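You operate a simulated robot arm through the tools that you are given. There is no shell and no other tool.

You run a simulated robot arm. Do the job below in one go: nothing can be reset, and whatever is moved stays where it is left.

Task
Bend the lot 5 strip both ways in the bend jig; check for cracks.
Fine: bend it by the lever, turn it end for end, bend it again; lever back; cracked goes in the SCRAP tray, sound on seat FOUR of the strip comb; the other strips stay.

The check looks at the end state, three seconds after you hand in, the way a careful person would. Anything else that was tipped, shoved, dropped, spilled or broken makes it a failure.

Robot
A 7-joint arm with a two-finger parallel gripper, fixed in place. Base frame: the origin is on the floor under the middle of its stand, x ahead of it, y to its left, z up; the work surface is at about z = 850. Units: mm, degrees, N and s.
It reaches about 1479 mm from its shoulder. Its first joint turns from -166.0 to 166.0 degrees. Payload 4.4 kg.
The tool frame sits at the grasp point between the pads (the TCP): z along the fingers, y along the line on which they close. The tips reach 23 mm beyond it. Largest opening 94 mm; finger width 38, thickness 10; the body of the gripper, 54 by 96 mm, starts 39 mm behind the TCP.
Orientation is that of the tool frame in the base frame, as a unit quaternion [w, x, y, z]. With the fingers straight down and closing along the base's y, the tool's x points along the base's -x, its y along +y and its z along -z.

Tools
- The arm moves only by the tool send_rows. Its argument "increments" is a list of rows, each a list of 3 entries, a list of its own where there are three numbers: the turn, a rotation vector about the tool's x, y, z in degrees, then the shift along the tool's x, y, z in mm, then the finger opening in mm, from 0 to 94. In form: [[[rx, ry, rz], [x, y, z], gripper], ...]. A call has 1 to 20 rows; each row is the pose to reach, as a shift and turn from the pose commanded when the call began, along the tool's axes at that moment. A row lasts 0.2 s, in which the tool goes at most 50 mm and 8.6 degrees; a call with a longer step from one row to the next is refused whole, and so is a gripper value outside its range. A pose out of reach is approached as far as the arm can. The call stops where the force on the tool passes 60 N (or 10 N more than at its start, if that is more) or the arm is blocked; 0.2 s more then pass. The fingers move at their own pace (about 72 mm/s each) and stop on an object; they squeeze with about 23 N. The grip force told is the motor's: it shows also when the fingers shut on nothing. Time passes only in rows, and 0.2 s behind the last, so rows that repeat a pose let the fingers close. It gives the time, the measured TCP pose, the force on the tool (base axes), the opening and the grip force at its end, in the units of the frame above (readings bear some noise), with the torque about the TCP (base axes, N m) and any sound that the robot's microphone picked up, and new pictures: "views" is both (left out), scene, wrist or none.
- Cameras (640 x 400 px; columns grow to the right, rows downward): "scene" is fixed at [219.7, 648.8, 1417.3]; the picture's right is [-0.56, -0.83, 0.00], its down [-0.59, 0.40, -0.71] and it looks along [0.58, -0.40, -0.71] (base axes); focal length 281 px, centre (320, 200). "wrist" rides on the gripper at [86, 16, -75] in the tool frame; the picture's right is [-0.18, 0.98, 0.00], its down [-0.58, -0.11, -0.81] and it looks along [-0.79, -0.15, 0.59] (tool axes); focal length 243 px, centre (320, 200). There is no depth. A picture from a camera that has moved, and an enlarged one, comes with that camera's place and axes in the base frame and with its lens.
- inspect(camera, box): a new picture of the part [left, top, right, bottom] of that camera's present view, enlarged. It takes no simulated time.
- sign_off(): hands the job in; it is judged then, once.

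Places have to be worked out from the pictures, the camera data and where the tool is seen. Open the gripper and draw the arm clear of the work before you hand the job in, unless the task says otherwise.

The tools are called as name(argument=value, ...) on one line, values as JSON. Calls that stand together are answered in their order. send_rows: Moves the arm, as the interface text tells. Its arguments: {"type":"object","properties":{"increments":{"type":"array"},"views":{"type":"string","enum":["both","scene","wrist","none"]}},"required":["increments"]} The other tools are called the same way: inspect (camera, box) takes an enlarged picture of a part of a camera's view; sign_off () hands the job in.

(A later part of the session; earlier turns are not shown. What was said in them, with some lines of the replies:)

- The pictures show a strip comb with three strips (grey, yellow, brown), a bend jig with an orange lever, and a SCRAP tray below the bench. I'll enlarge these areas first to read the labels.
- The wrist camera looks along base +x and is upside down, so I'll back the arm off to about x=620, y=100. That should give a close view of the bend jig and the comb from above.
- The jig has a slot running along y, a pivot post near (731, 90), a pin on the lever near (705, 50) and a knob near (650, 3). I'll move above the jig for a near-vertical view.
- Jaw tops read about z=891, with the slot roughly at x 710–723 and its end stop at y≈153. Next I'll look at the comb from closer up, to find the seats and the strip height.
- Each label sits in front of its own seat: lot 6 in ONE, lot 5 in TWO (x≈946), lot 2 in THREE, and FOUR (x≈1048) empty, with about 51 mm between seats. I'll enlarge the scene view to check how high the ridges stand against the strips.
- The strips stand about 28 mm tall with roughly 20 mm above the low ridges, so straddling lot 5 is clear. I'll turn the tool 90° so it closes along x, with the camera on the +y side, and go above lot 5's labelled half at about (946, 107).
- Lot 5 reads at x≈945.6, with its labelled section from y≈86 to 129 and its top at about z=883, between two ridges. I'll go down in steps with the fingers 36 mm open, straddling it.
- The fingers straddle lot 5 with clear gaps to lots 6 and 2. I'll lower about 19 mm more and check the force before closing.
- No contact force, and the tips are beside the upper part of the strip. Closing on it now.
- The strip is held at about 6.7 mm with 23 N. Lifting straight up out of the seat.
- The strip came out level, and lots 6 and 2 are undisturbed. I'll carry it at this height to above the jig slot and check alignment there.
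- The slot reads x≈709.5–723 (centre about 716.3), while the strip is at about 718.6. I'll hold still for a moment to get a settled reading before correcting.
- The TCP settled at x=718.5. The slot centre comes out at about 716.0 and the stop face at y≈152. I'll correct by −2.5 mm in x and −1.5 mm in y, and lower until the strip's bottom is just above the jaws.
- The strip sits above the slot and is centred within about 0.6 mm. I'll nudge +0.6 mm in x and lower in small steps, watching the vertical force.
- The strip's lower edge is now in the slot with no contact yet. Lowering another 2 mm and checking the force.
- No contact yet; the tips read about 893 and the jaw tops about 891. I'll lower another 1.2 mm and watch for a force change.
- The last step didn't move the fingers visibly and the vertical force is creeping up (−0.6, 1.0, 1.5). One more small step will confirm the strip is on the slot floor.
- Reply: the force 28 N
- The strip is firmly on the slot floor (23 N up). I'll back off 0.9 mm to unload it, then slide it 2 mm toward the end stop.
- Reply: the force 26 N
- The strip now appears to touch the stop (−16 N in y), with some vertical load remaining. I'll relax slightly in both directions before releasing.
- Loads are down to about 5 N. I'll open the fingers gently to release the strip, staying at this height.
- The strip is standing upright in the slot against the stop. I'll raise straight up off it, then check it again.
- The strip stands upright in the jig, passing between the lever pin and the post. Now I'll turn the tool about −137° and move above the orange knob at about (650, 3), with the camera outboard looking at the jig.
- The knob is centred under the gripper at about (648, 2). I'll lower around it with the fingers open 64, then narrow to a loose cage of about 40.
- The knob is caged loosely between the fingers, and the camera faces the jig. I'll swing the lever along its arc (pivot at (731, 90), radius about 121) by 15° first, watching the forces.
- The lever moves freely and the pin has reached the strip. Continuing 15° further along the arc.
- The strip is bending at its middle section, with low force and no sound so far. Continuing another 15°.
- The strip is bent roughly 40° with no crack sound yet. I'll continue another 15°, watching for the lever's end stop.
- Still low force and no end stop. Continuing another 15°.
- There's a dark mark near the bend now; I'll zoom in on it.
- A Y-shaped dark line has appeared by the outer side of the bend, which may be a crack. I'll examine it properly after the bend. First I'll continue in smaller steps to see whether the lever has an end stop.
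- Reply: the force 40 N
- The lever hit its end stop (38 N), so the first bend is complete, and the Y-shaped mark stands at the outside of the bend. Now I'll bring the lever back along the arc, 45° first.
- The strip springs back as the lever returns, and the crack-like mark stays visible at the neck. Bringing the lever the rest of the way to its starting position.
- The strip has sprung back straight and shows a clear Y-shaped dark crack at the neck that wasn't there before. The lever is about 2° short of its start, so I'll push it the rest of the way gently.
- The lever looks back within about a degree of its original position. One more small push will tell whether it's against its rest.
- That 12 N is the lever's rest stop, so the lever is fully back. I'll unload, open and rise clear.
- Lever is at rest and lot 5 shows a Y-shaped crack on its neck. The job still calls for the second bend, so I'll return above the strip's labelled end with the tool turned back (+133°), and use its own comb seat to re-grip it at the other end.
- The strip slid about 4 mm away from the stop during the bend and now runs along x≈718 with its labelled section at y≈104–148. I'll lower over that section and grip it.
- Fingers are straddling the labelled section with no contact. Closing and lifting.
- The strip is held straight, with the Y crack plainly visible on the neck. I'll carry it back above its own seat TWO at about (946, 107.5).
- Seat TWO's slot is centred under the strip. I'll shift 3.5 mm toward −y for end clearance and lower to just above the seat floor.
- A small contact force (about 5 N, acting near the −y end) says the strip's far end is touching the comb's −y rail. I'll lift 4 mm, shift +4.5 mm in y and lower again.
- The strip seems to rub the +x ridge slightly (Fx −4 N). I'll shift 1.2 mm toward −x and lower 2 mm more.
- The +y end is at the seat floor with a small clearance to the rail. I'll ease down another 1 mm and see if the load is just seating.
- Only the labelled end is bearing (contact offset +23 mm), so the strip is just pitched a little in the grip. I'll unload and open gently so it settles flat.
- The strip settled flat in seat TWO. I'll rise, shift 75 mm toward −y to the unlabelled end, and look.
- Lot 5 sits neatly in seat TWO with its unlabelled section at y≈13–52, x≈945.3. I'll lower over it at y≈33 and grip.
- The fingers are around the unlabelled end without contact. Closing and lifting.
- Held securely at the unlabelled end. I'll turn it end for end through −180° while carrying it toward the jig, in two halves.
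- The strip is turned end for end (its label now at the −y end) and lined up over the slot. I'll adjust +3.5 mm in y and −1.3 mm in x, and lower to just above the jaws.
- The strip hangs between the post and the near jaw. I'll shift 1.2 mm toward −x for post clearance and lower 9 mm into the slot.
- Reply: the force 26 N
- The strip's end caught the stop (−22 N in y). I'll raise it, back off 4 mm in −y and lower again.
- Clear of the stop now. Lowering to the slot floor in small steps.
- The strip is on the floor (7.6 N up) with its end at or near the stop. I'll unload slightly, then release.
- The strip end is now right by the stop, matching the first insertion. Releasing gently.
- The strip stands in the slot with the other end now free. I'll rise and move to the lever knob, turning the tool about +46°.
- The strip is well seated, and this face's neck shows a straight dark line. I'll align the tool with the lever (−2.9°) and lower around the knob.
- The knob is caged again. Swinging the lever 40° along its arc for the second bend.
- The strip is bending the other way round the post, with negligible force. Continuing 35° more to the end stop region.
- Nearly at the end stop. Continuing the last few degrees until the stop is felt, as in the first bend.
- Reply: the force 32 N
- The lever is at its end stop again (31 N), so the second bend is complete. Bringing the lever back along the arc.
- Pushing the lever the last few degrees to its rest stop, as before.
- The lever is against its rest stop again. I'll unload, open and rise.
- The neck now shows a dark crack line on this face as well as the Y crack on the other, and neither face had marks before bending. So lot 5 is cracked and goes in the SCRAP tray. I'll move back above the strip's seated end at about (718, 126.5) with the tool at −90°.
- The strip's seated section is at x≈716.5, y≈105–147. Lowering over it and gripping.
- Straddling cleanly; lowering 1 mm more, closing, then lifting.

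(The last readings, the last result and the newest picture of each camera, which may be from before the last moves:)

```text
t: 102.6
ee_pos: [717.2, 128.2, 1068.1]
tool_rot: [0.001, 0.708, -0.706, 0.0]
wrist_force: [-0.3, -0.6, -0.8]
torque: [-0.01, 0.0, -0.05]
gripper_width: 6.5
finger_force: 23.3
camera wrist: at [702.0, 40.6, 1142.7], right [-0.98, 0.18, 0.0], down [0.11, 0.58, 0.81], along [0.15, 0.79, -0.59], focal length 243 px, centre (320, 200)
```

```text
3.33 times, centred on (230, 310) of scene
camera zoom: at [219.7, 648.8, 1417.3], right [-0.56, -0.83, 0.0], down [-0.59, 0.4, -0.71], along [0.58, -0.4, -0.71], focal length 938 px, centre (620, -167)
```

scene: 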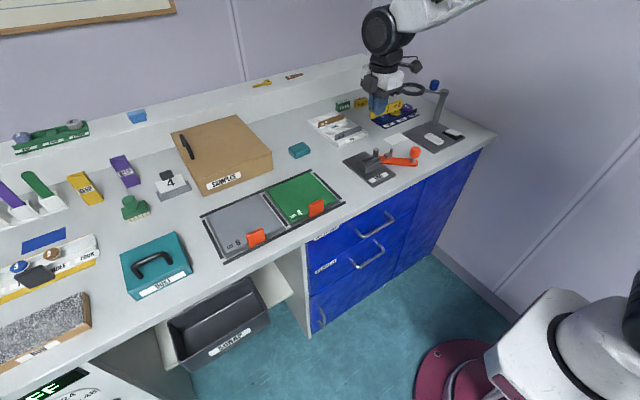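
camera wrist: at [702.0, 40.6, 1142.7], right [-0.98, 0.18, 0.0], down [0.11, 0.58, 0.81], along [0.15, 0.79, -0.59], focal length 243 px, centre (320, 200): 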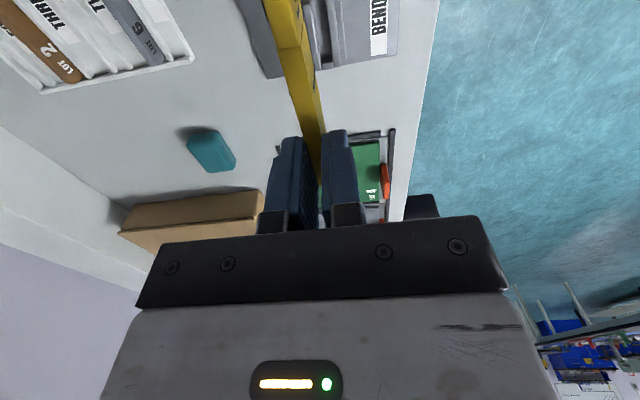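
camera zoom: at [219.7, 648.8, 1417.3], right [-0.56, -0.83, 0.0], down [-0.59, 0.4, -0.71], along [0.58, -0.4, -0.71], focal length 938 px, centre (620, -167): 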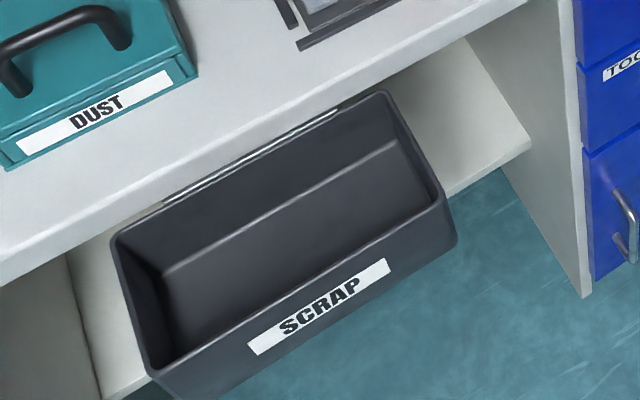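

The strip is securely held, with the lever home and lots 6 and 2 untouched. I'll carry it high across to the front of the SCRAP tray, turning the tool +90° so the camera looks toward the bench, to survey the tray.

send_rows(increments=[[[0, 0, 5.6], [-35, 17, 0], 0], [[0, 0, 11.2], [-70, 33, 0], 0], [[0, 0, 16.8], [-105, 50, 0], 0], [[0, 0, 22.5], [-140, 67, 0], 0], [[0, 0, 28], [-175, 83, 0], 0], [[0, 0, 33.7], [-211, 100, 0], 0], [[0, 0, 39.4], [-246, 117, 0], 0], [[0, 0, 45], [-281, 133, 0], 0], [[0, 0, 50.6], [-316, 150, 0], 0], [[0, 0, 56.2], [-351, 167, 0], 0], [[0, 0, 61.9], [-386, 184, 0], 0], [[0, 0, 67.5], [-421, 200, 0], 0], [[0, 0, 73], [-456, 217, 0], 0], [[0, 0, 78.7], [-492, 234, 0], 0], [[0, 0, 84.4], [-527, 250, 0], 0], [[0, 0, 90], [-562, 267, 0], 0], [[0, 0, 90], [-562, 267, 0], 0]], views="both")

```text
t: 106.2
ee_pos: [445.5, 689.6, 1067.0]
tool_rot: [0.0, -0.001, 1.0, 0.0]
wrist_force: [0.0, 0.1, -0.3]
torque: [-0.03, -0.01, 0.0]
gripper_width: 6.5
finger_force: 23.3
camera wrist: at [361.0, 705.2, 1142.0], right [0.18, 0.98, 0.0], down [0.58, -0.11, 0.81], along [0.79, -0.15, -0.59], focal length 243 px, centre (320, 200)
```

scene: 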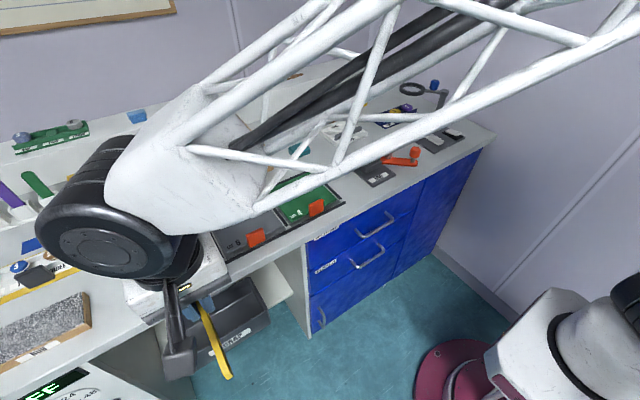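
wrist: 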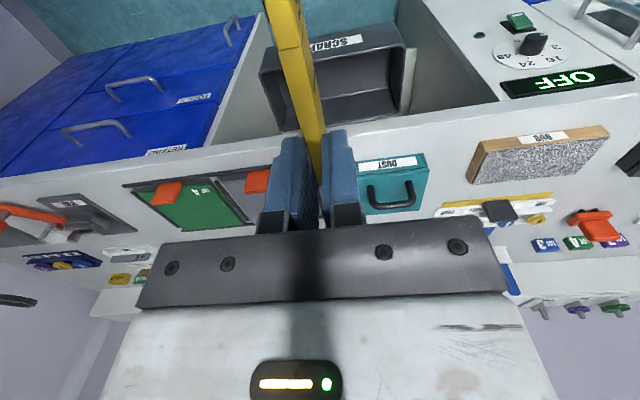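

inspect(camera="wrist", box=[230, 10, 430, 160])

inspect(camera="scene", box=[140, 250, 320, 390])

```text
2.67 times, centred on (330, 85) of wrist
camera zoom: at [361.0, 705.2, 1142.0], right [0.18, 0.98, 0.0], down [0.58, -0.11, 0.81], along [0.79, -0.15, -0.59], focal length 647 px, centre (293, 507)
```

zoom: 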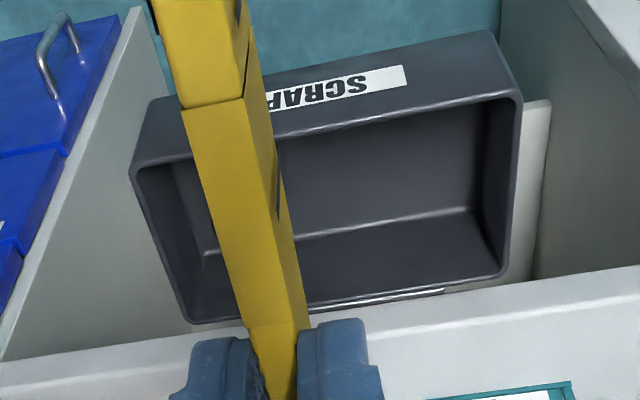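

```text
2.86 times, centred on (230, 320) of scene
camera zoom: at [219.7, 648.8, 1417.3], right [-0.56, -0.83, 0.0], down [-0.59, 0.4, -0.71], along [0.58, -0.4, -0.71], focal length 804 px, centre (577, -143)
```

zoom: 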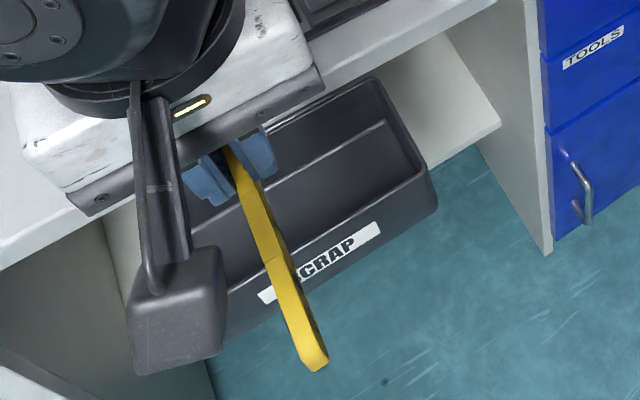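

The tray reads as rim z≈811, x≈505–600 and y≈597–785, with its floor near z≈755, just in front of the bench edge (x≈605). The strip must lie along y to fit, so I'll turn back −90° and go above (540, 717).

send_rows(increments=[[[0, 0, -8.2], [-8.6, 2.5, 0], 0], [[0, 0, -16.4], [-17.2, 5, 0], 0], [[0, 0, -24.6], [-25.8, 7.5, 0], 0], [[0, 0, -32.8], [-34.4, 10, 0], 0], [[0, 0, -41], [-43, 12.5, 0], 0], [[0, 0, -49.2], [-51.5, 15, 0], 0], [[0, 0, -57.4], [-60.1, 17.4, 0], 0], [[0, 0, -65.6], [-68.7, 19.9, 0], 0], [[0, 0, -73.8], [-77.3, 22.4, 0], 0], [[0, 0, -82], [-85.9, 24.9, 0], 0], [[0, 0, -90], [-94.5, 27.4, 0], 0], [[0, 0, -90], [-94.5, 27.4, 0], 0], [[0, 0, -90], [-94.5, 27.4, 0], 0]], views="both")

inspect(camera="wrist", box=[200, 0, 440, 170])

inspect(camera="scene", box=[100, 200, 320, 380])

```text
t: 109.0
ee_pos: [544.1, 716.0, 1066.7]
tool_rot: [0.0, 0.707, -0.707, 0.0]
wrist_force: [0.3, -0.7, -0.4]
torque: [0.0, -0.03, 0.0]
gripper_width: 6.4
finger_force: 22.4
camera wrist: at [528.2, 628.8, 1141.9], right [-0.98, 0.18, 0.0], down [0.11, 0.58, 0.81], along [0.15, 0.79, -0.59], focal length 243 px, centre (320, 200)
```

scene: 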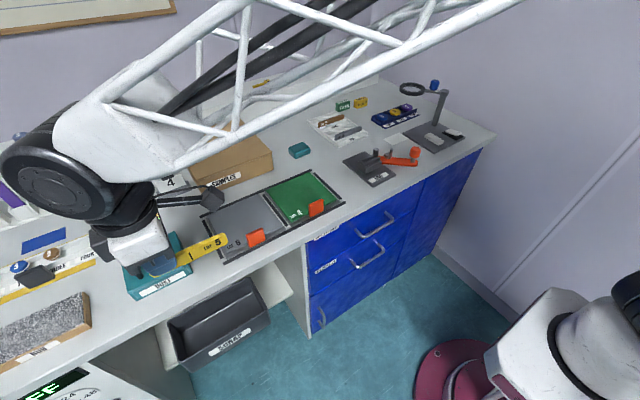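
wrist: 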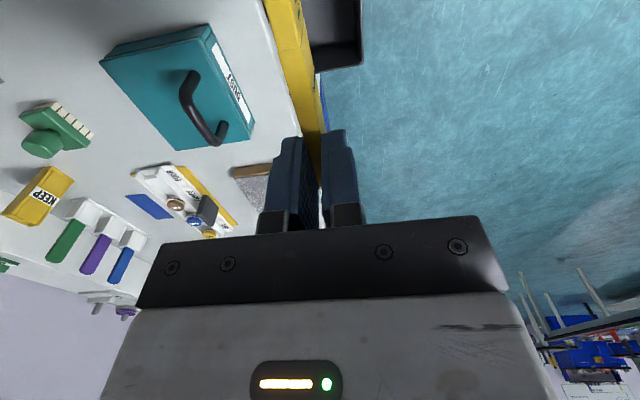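

```text
2.35 times, centred on (320, 85) of wrist
camera zoom: at [528.2, 628.8, 1141.9], right [-0.98, 0.18, 0.0], down [0.11, 0.58, 0.81], along [0.15, 0.79, -0.59], focal length 571 px, centre (320, 471)
```

zoom: 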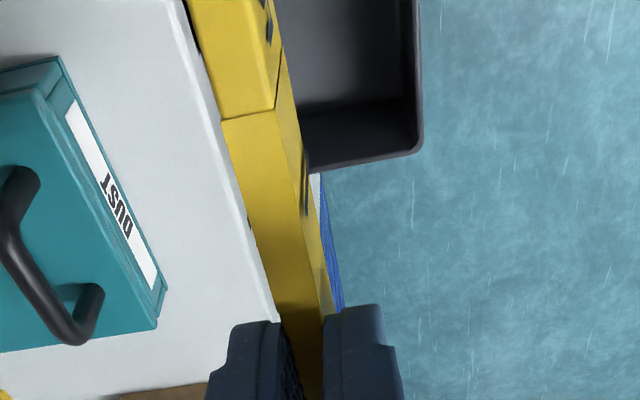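

```text
2.22 times, centred on (210, 290) of scene
camera zoom: at [219.7, 648.8, 1417.3], right [-0.56, -0.83, 0.0], down [-0.59, 0.4, -0.71], along [0.58, -0.4, -0.71], focal length 625 px, centre (564, 0)
```

zoom: 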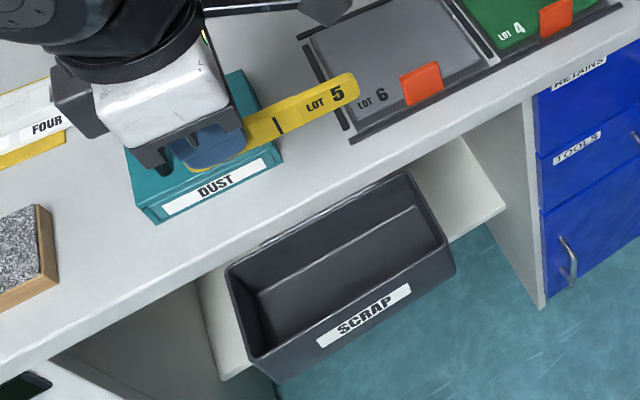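

The tray opening lies just in front of the bench edge (x≈598), and the strip is above it, parallel to its long side. I'll shift 7 mm away from the bench and descend partway, to z≈900.

send_rows(increments=[[[0, 0, 0], [0, 7, 40], 0], [[0, 0, 0], [0, 7, 80], 0], [[0, 0, 0], [0, 7, 120], 0], [[0, 0, 0], [0, 7, 155], 0], [[0, 0, 0], [0, 7, 166], 0], [[0, 0, 0], [0, 7, 166], 0]], views="both")

inspect(camera="wrist", box=[200, 0, 440, 170])

inspect(camera="scene", box=[100, 220, 300, 380])

```text
t: 110.4
ee_pos: [535.9, 713.7, 902.1]
tool_rot: [0.0, 0.708, -0.707, 0.001]
wrist_force: [0.2, 0.4, -0.2]
torque: [0.01, -0.04, -0.01]
gripper_width: 6.4
finger_force: 23.4
camera wrist: at [520.8, 627.8, 977.1], right [-0.98, 0.18, 0.0], down [0.11, 0.58, 0.81], along [0.15, 0.79, -0.59], focal length 243 px, centre (320, 200)
```

scene: 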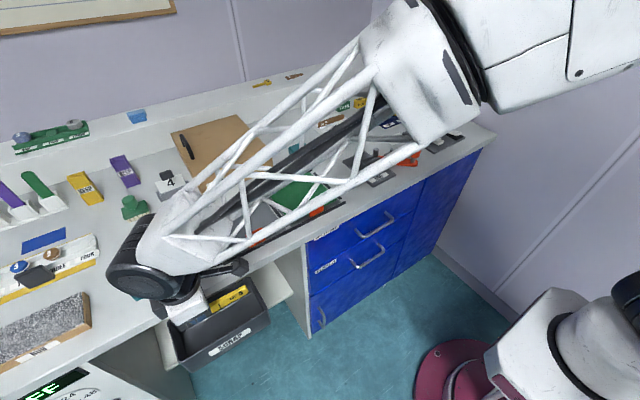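
wrist: 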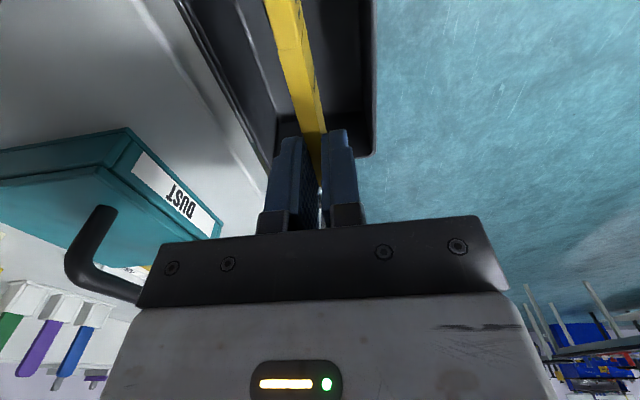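

```text
2.35 times, centred on (320, 85) of wrist
camera zoom: at [520.8, 627.8, 977.1], right [-0.98, 0.18, 0.0], down [0.11, 0.58, 0.81], along [0.15, 0.79, -0.59], focal length 571 px, centre (320, 471)
```

zoom: 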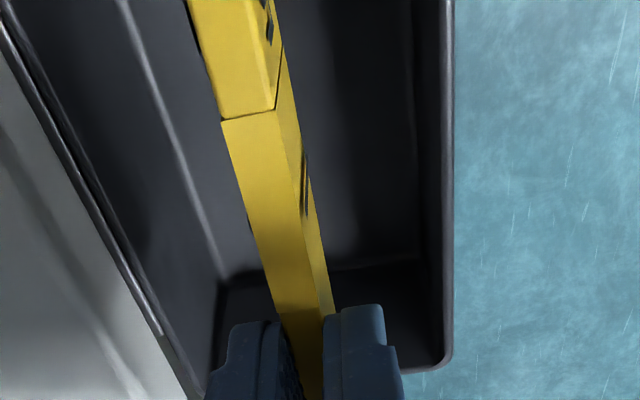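

```text
2.50 times, centred on (200, 300) of scene
camera zoom: at [219.7, 648.8, 1417.3], right [-0.56, -0.83, 0.0], down [-0.59, 0.4, -0.71], along [0.58, -0.4, -0.71], focal length 703 px, centre (620, -50)
```

zoom: 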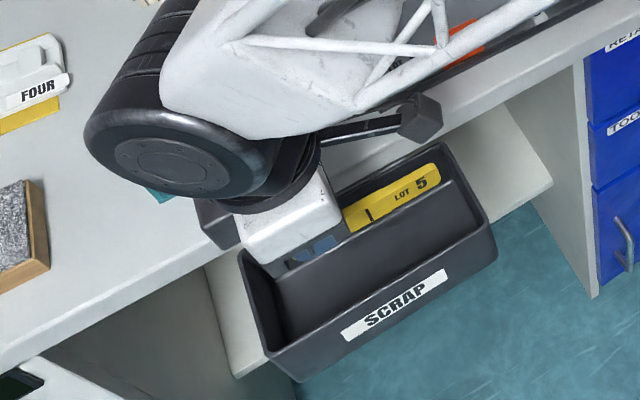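

The strip hangs lengthwise above the open tray, clear of the bench edge and of the DUST box. Lowering 60 mm more, watching the forces.

send_rows(increments=[[[0, 0, 0], [0, 0, 20], 0], [[0, 0, 0], [0, 0, 40], 0], [[0, 0, 0], [0, 0, 60], 0], [[0, 0, 0], [0, 0, 60], 0]], views="both")

inspect(camera="wrist", box=[200, 0, 440, 170])

inspect(camera="scene", box=[100, 240, 300, 390])

```text
t: 111.4
ee_pos: [533.7, 716.1, 840.5]
tool_rot: [0.0, 0.708, -0.707, 0.0]
wrist_force: [-0.6, 0.2, 0.1]
torque: [0.02, 0.03, -0.02]
gripper_width: 6.7
finger_force: 22.8
camera wrist: at [519.8, 628.9, 915.8], right [-0.98, 0.18, 0.0], down [0.11, 0.58, 0.81], along [0.15, 0.79, -0.59], focal length 243 px, centre (320, 200)
```

scene: 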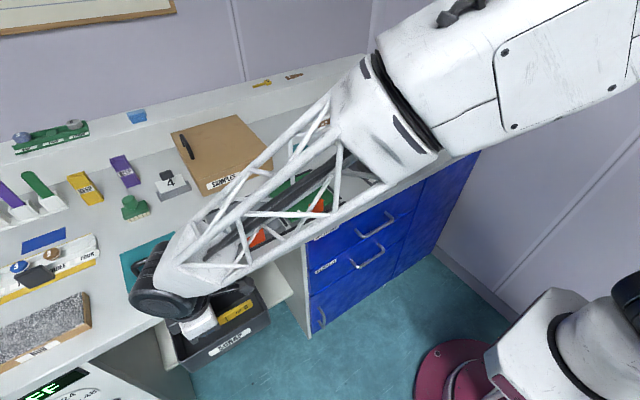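
wrist: 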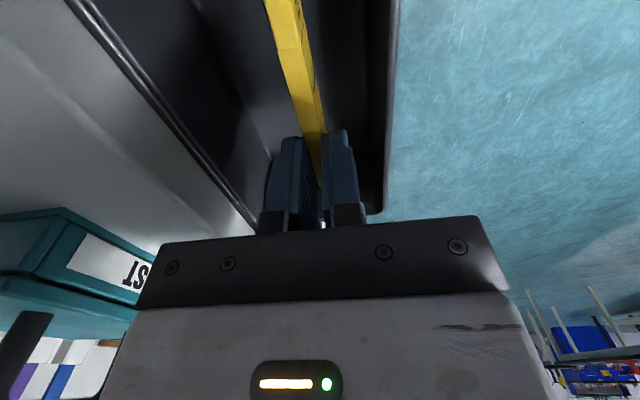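

```text
2.35 times, centred on (320, 85) of wrist
camera zoom: at [519.8, 628.9, 915.8], right [-0.98, 0.18, 0.0], down [0.11, 0.58, 0.81], along [0.15, 0.79, -0.59], focal length 571 px, centre (320, 471)
```

zoom: 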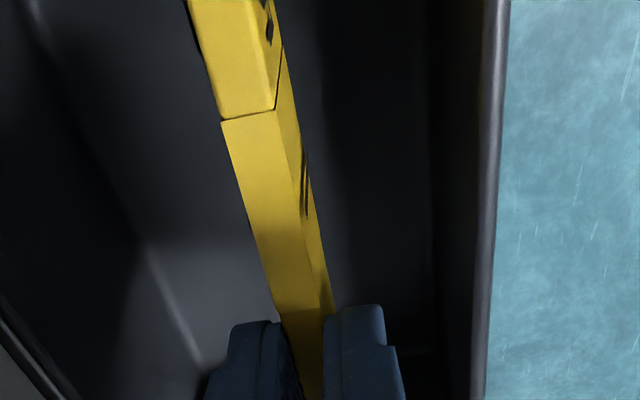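

```text
2.67 times, centred on (200, 315) of scene
camera zoom: at [219.7, 648.8, 1417.3], right [-0.56, -0.83, 0.0], down [-0.59, 0.4, -0.71], along [0.58, -0.4, -0.71], focal length 750 px, centre (640, -107)
```

zoom: 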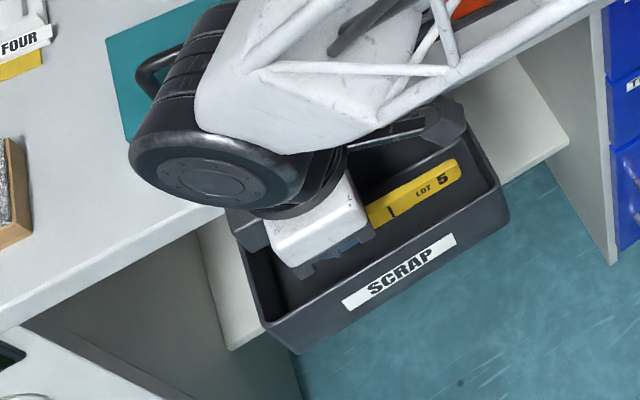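

All clear; the strip is now inside the tray mouth. Lowering another 38 mm slowly.

send_rows(increments=[[[0, 0, 0], [0, 0, 12], 0], [[0, 0, 0], [0, 0, 24], 0], [[0, 0, 0], [0, 0, 34], 0], [[0, 0, 0], [0, 0, 38], 0], [[0, 0, 0], [0, 0, 38], 0]], views="both")

inspect(camera="wrist", box=[200, 0, 440, 170])

inspect(camera="scene", box=[100, 240, 300, 390])

```text
t: 112.6
ee_pos: [535.6, 714.6, 804.1]
tool_rot: [0.0, 0.707, -0.707, 0.0]
wrist_force: [-0.4, 0.3, 0.1]
torque: [0.0, 0.0, -0.02]
gripper_width: 6.8
finger_force: 23.4
camera wrist: at [520.2, 628.8, 878.8], right [-0.98, 0.18, 0.0], down [0.11, 0.58, 0.81], along [0.15, 0.79, -0.59], focal length 243 px, centre (320, 200)
```

scene: 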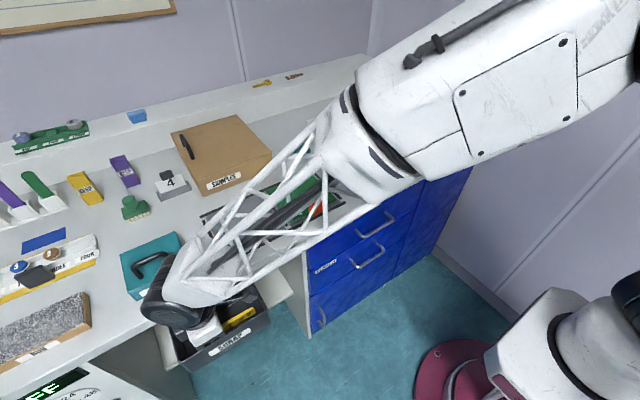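
wrist: 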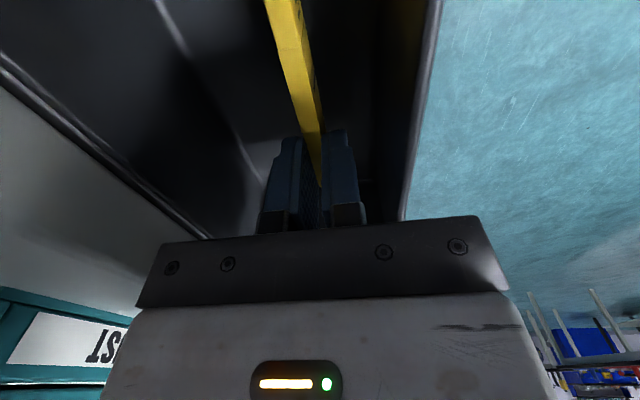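

```text
2.35 times, centred on (320, 85) of wrist
camera zoom: at [520.2, 628.8, 878.8], right [-0.98, 0.18, 0.0], down [0.11, 0.58, 0.81], along [0.15, 0.79, -0.59], focal length 571 px, centre (320, 471)
```

zoom: 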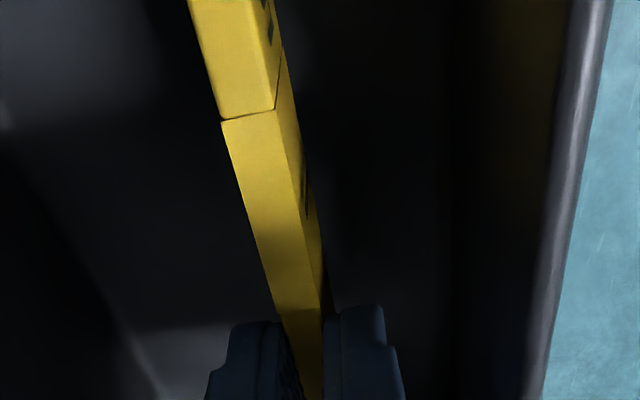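

```text
2.67 times, centred on (200, 315) of scene
camera zoom: at [219.7, 648.8, 1417.3], right [-0.56, -0.83, 0.0], down [-0.59, 0.4, -0.71], along [0.58, -0.4, -0.71], focal length 750 px, centre (640, -107)
```

zoom: 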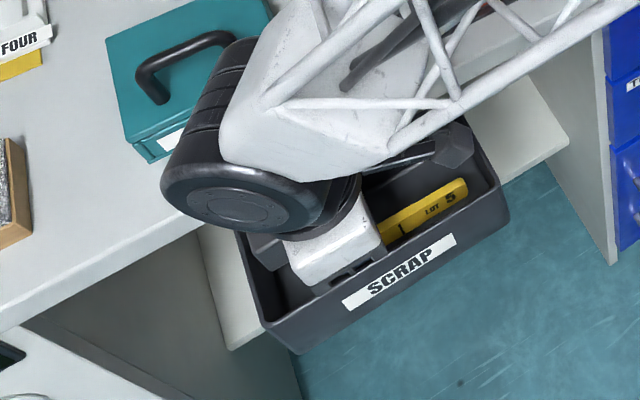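

The strip is low in the tray and everything is clear of the bench and DUST box. Lowering about 10 mm more in small steps, checking for floor contact.

send_rows(increments=[[[0, 0, 0], [0, 0, 4], 0], [[0, 0, 0], [0, 0, 8], 0], [[0, 0, 0], [0, 0, 10], 0], [[0, 0, 0], [0, 0, 10], 0]], views="wrist")

inspect(camera="scene", box=[180, 280, 280, 350])

```text
t: 113.6
ee_pos: [534.1, 714.9, 792.6]
tool_rot: [0.0, 0.708, -0.706, 0.001]
wrist_force: [-0.8, 0.0, -0.7]
torque: [-0.02, 0.04, -0.01]
gripper_width: 6.6
finger_force: 22.6
camera wrist: at [520.1, 628.8, 868.6], right [-0.98, 0.18, 0.0], down [0.11, 0.58, 0.81], along [0.15, 0.79, -0.59], focal length 243 px, centre (320, 200)
```

wrist: 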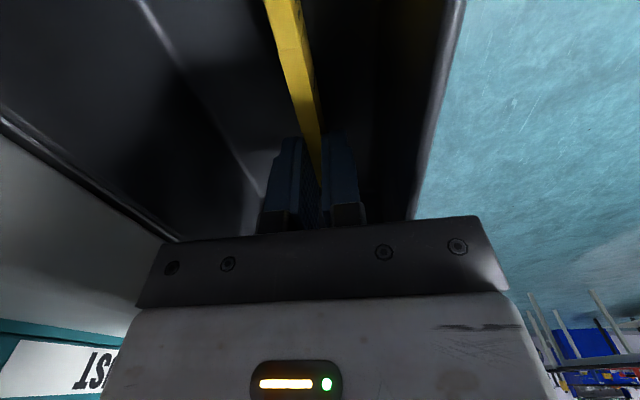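

```text
5.71 times, centred on (230, 315) of scene
camera zoom: at [219.7, 648.8, 1417.3], right [-0.56, -0.83, 0.0], down [-0.59, 0.4, -0.71], along [0.58, -0.4, -0.71], focal length 1608 px, centre (834, -457)
```

zoom: 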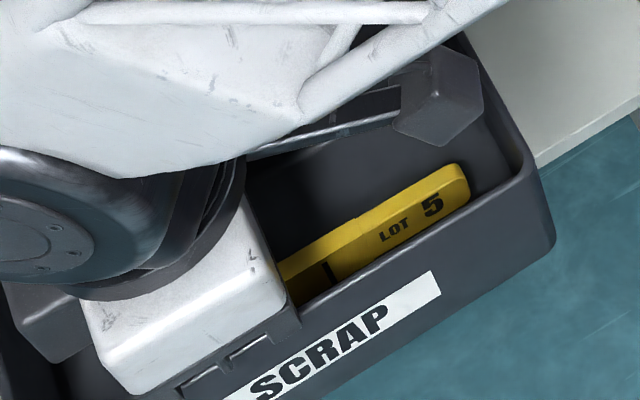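

No floor contact yet. I'll lower 6 mm more; the gripper bar still clears the rim by more than 10 mm.

send_rows(increments=[[[0, 0, 0], [0, 0, 2], 0], [[0, 0, 0], [0, 0, 4], 0], [[0, 0, 0], [0, 0, 6], 0], [[0, 0, 0], [0, 0, 6], 0]], views="none")

inspect(camera="scene", box=[180, 280, 280, 350])

inspect(camera="wrist", box=[220, 0, 460, 230])

```text
t: 114.6
ee_pos: [536.3, 715.4, 789.0]
tool_rot: [0.0, 0.708, -0.706, 0.0]
wrist_force: [0.0, 0.0, 4.0]
torque: [-0.3, -0.02, 0.01]
gripper_width: 6.6
finger_force: 23.2
```

```text
5.71 times, centred on (230, 315) of scene
camera zoom: at [219.7, 648.8, 1417.3], right [-0.56, -0.83, 0.0], down [-0.59, 0.4, -0.71], along [0.58, -0.4, -0.71], focal length 1608 px, centre (834, -457)
```

zoom: 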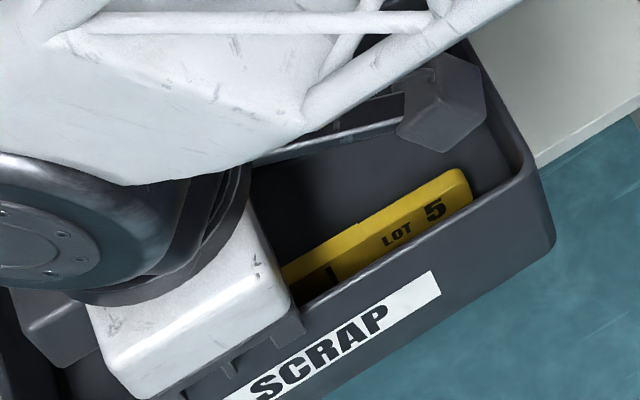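

```text
1.74 times, centred on (340, 115) of wrist
camera zoom: at [520.5, 628.6, 862.7], right [-0.98, 0.18, 0.0], down [0.11, 0.58, 0.81], along [0.15, 0.79, -0.59], focal length 422 px, centre (285, 348)
```

zoom: 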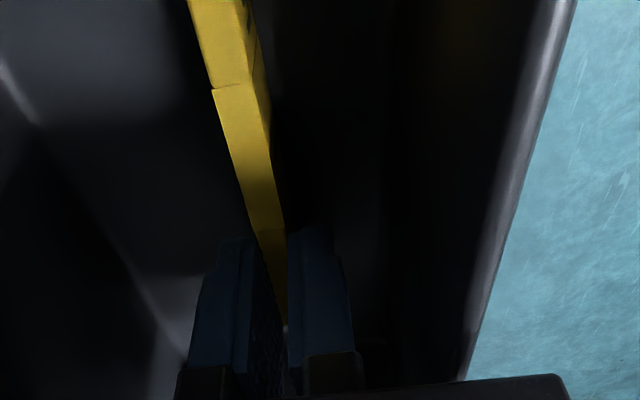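

The strip's far end is touching the tray floor (4 N). Releasing it here with a small opening.

send_rows(increments=[[[0, 0, 0], [0, 0, -0.5], 8], [[0, 0, 0], [0, 0, -0.5], 12], [[0, 0, 0], [0, 0, -0.5], 18], [[0, 0, 0], [0, 0, -0.5], 20], [[0, 0, 0], [0, 0, -0.5], 20]], views="none")

inspect(camera="scene", box=[180, 280, 280, 350])

inspect(camera="wrist", box=[220, 0, 460, 230])

```text
t: 115.8
ee_pos: [535.9, 716.0, 788.2]
tool_rot: [0.0, 0.708, -0.707, 0.0]
wrist_force: [0.4, -0.7, 0.0]
torque: [-0.02, 0.0, 0.02]
gripper_width: 19.8
finger_force: 0.0
```

```text
5.71 times, centred on (230, 315) of scene
camera zoom: at [219.7, 648.8, 1417.3], right [-0.56, -0.83, 0.0], down [-0.59, 0.4, -0.71], along [0.58, -0.4, -0.71], focal length 1608 px, centre (834, -457)
```

zoom: 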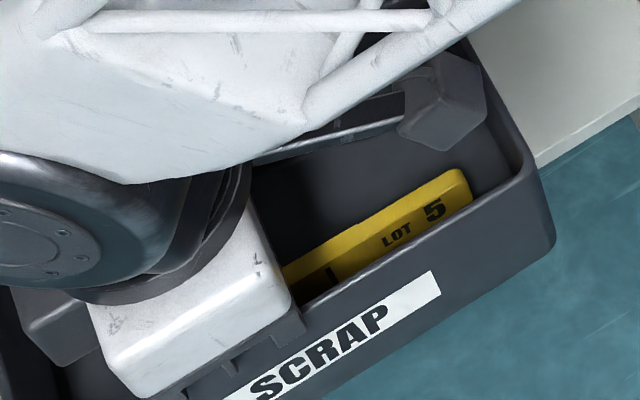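

```text
1.74 times, centred on (340, 115) of wrist
camera zoom: at [520.8, 628.3, 862.8], right [-0.98, 0.18, 0.0], down [0.11, 0.58, 0.81], along [0.15, 0.79, -0.59], focal length 422 px, centre (285, 348)
```

zoom: 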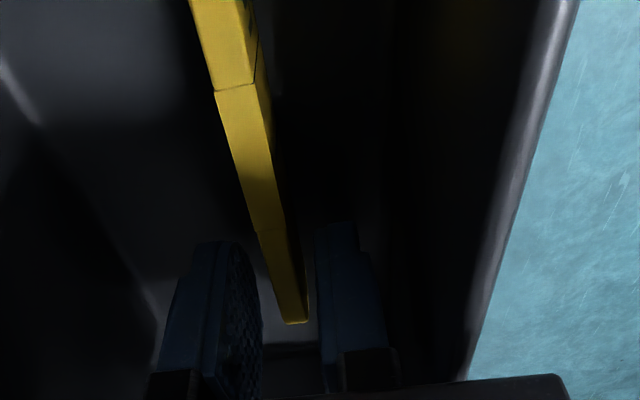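

The strip is free and standing in the SCRAP tray. I'll rise straight up, well clear of the tray and bench.

send_rows(increments=[[[0, 0, 0], [0, 0, -8], 20], [[0, 0, 0], [0, 0, -30], 20], [[0, 0, 0], [0, 0, -65], 22], [[0, 0, 0], [0, 0, -105], 26], [[0, 0, 0], [0, 0, -145], 30], [[0, 0, 0], [0, 0, -185], 40], [[0, 0, 0], [0, 0, -225], 50], [[0, 0, 0], [0, 0, -265], 60], [[0, 0, 0], [0, 0, -290], 70], [[0, 0, 0], [0, 0, -290], 80]], views="both")

inspect(camera="scene", box=[140, 240, 320, 370])

```text
t: 118.0
ee_pos: [535.5, 714.7, 1079.3]
tool_rot: [0.0, 0.708, -0.706, 0.0]
wrist_force: [-0.1, -0.1, -0.3]
torque: [-0.01, 0.02, 0.01]
gripper_width: 79.8
finger_force: 0.0
camera wrist: at [521.2, 627.3, 1154.8], right [-0.98, 0.18, 0.0], down [0.11, 0.58, 0.81], along [0.15, 0.79, -0.59], focal length 243 px, centre (320, 200)
```

scene: 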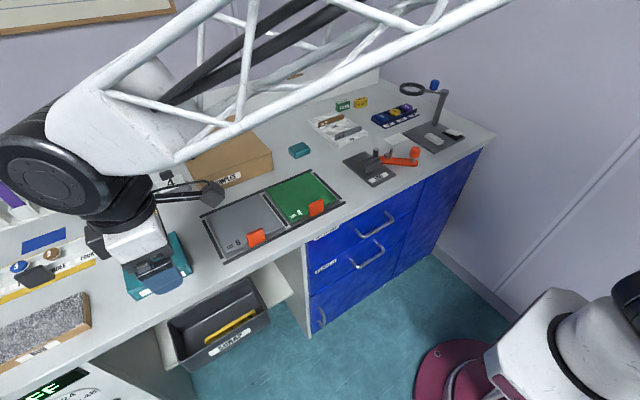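
wrist: 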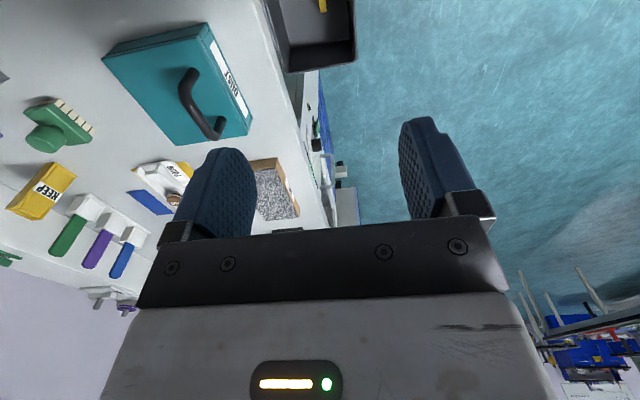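

```text
3.08 times, centred on (230, 305) of scene
camera zoom: at [219.7, 648.8, 1417.3], right [-0.56, -0.83, 0.0], down [-0.59, 0.4, -0.71], along [0.58, -0.4, -0.71], focal length 866 px, centre (597, -123)
```

zoom: 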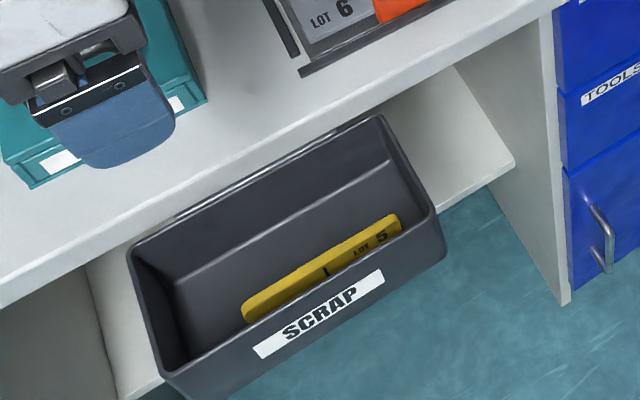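

Lot 5 is in the SCRAP tray. I'll draw the arm back to a neutral place, high in front of the bench, and check the whole scene.

send_rows(increments=[[[0, 0, 0], [40, 4, -10], 80], [[0, 0, 0], [80, 8, -20], 80], [[0, 0, 0], [120, 12, -30], 80], [[0, 0, 0], [160, 16, -40], 80], [[0, 0, 0], [200, 20, -50], 80], [[0, 0, 0], [240, 24, -60], 80], [[0, 0, 0], [280, 28, -65], 80], [[0, 0, 0], [320, 32, -70], 80], [[0, 0, 0], [365, 35, -70], 80], [[0, 0, 0], [365, 35, -70], 80]], views="both")

inspect(camera="scene", box=[290, 80, 480, 200])

inspect(camera="scene", box=[100, 220, 320, 380])

```text
t: 120.2
ee_pos: [499.9, 346.5, 1144.7]
tool_rot: [0.001, 0.708, -0.706, 0.0]
wrist_force: [0.6, 0.4, -0.4]
torque: [0.02, 0.02, 0.02]
gripper_width: 79.9
finger_force: 0.0
camera wrist: at [485.3, 261.5, 1220.2], right [-0.98, 0.18, 0.0], down [0.11, 0.58, 0.81], along [0.15, 0.79, -0.59], focal length 243 px, centre (320, 200)
```

scene: 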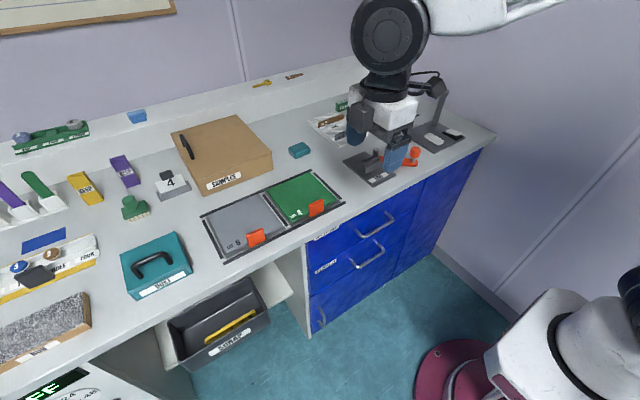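
wrist: 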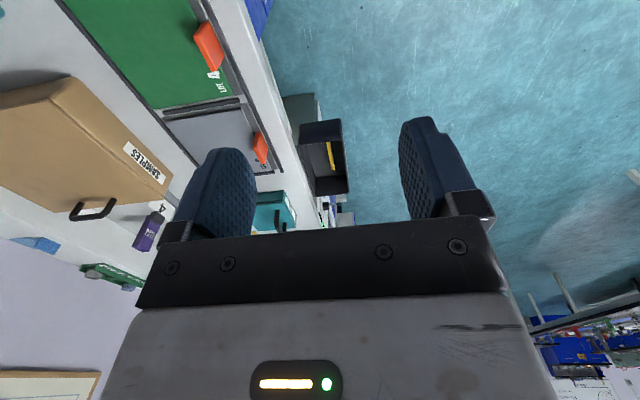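

```text
3.33 times, centred on (385, 140) of scene
camera zoom: at [219.7, 648.8, 1417.3], right [-0.56, -0.83, 0.0], down [-0.59, 0.4, -0.71], along [0.58, -0.4, -0.71], focal length 938 px, centre (103, 400)
```

zoom: 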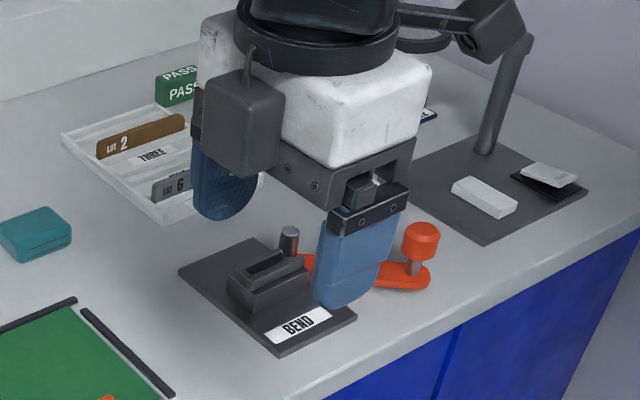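

```text
2.50 times, centred on (210, 300) of scene
camera zoom: at [219.7, 648.8, 1417.3], right [-0.56, -0.83, 0.0], down [-0.59, 0.4, -0.71], along [0.58, -0.4, -0.71], focal length 703 px, centre (595, -50)
```

zoom: 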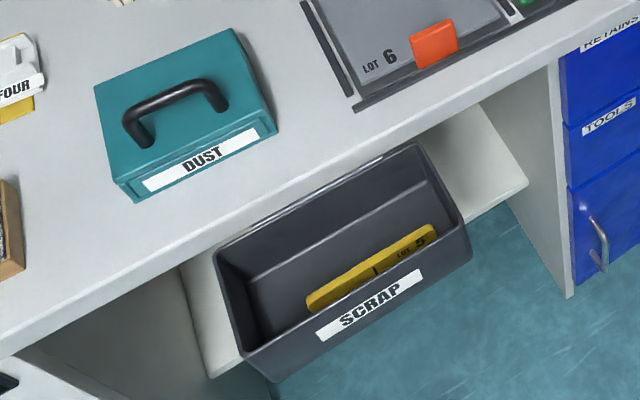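

Everything looks in order, but the gripper hides part of the jig from the camera. I'll shift it aside for a last unobstructed check.

send_rows(increments=[[[0, 0, 0], [-40, 20, -5], 80], [[0, 0, 0], [-80, 40, -10], 80], [[0, 0, 0], [-120, 60, -15], 80], [[0, 0, 0], [-150, 80, -20], 80], [[0, 0, 0], [-150, 80, -20], 80]], views="both")

inspect(camera="scene", box=[290, 80, 480, 200])

```text
t: 121.4
ee_pos: [420.0, 499.7, 1166.5]
tool_rot: [0.0, 0.708, -0.707, 0.0]
wrist_force: [-0.5, 0.1, -0.2]
torque: [-0.01, -0.01, 0.03]
gripper_width: 79.8
finger_force: 0.2
camera wrist: at [405.0, 413.0, 1241.4], right [-0.98, 0.18, 0.0], down [0.11, 0.58, 0.81], along [0.15, 0.79, -0.59], focal length 243 px, centre (320, 200)
```

scene: 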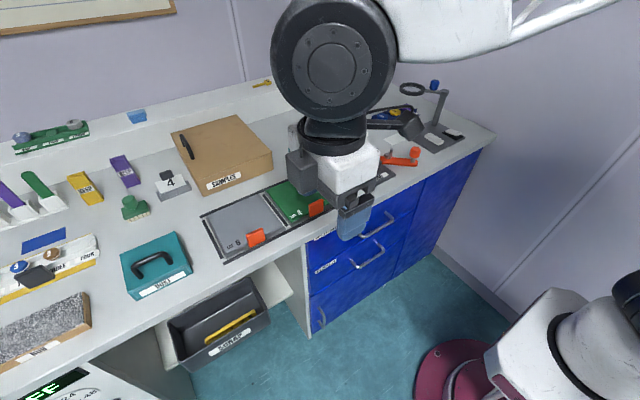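
wrist: 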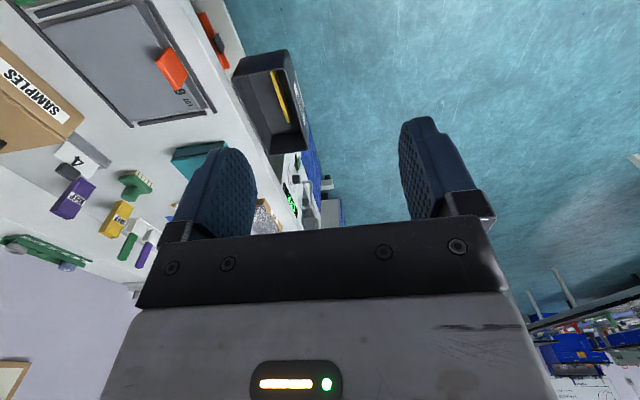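

```text
3.33 times, centred on (385, 140) of scene
camera zoom: at [219.7, 648.8, 1417.3], right [-0.56, -0.83, 0.0], down [-0.59, 0.4, -0.71], along [0.58, -0.4, -0.71], focal length 938 px, centre (103, 400)
```

zoom: 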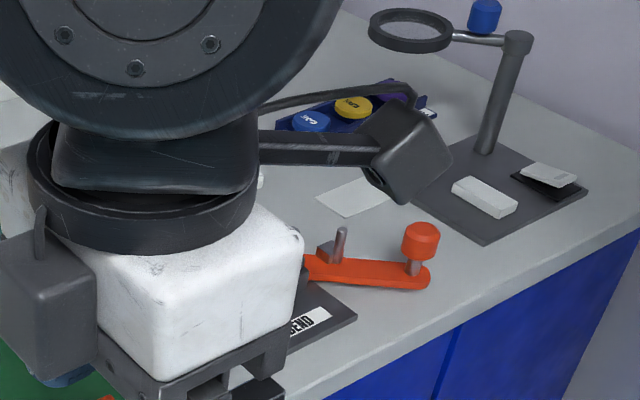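

The lever and knob sit exactly where they started, lots 6 and 2 are still in their seats, and cracked lot 5 lies in the SCRAP tray. The gripper is open and clear of the work, so I'm handing in.

sign_off()

```text
The job is handed in.
```

Lot 5 is cracked, so it is in the SCRAP tray and seat FOUR stays empty.

- **Bends:** I bent the strip to the lever's end stop, turned it end for end, and bent it to the stop again.
- **Cracks:** After the first bend, a Y-shaped crack showed on the neck, on a face that was clean before. After turning the strip, I saw a dark line on the other face of the neck. I had no clear view of that face beforehand. The microphone picked up no sound during either bend.
- **Lever:** It is back against its rest stop.
- **Other strips:** Lots 6 and 2 are still in their seats. To turn lot 5 I set it briefly back in its own seat, TWO, which is now empty.
- **Contacts:** While placing the strip I touched the comb rail and the jig's end stop lightly. I backed off each time and nothing moved.

The gripper is open and clear of the work.
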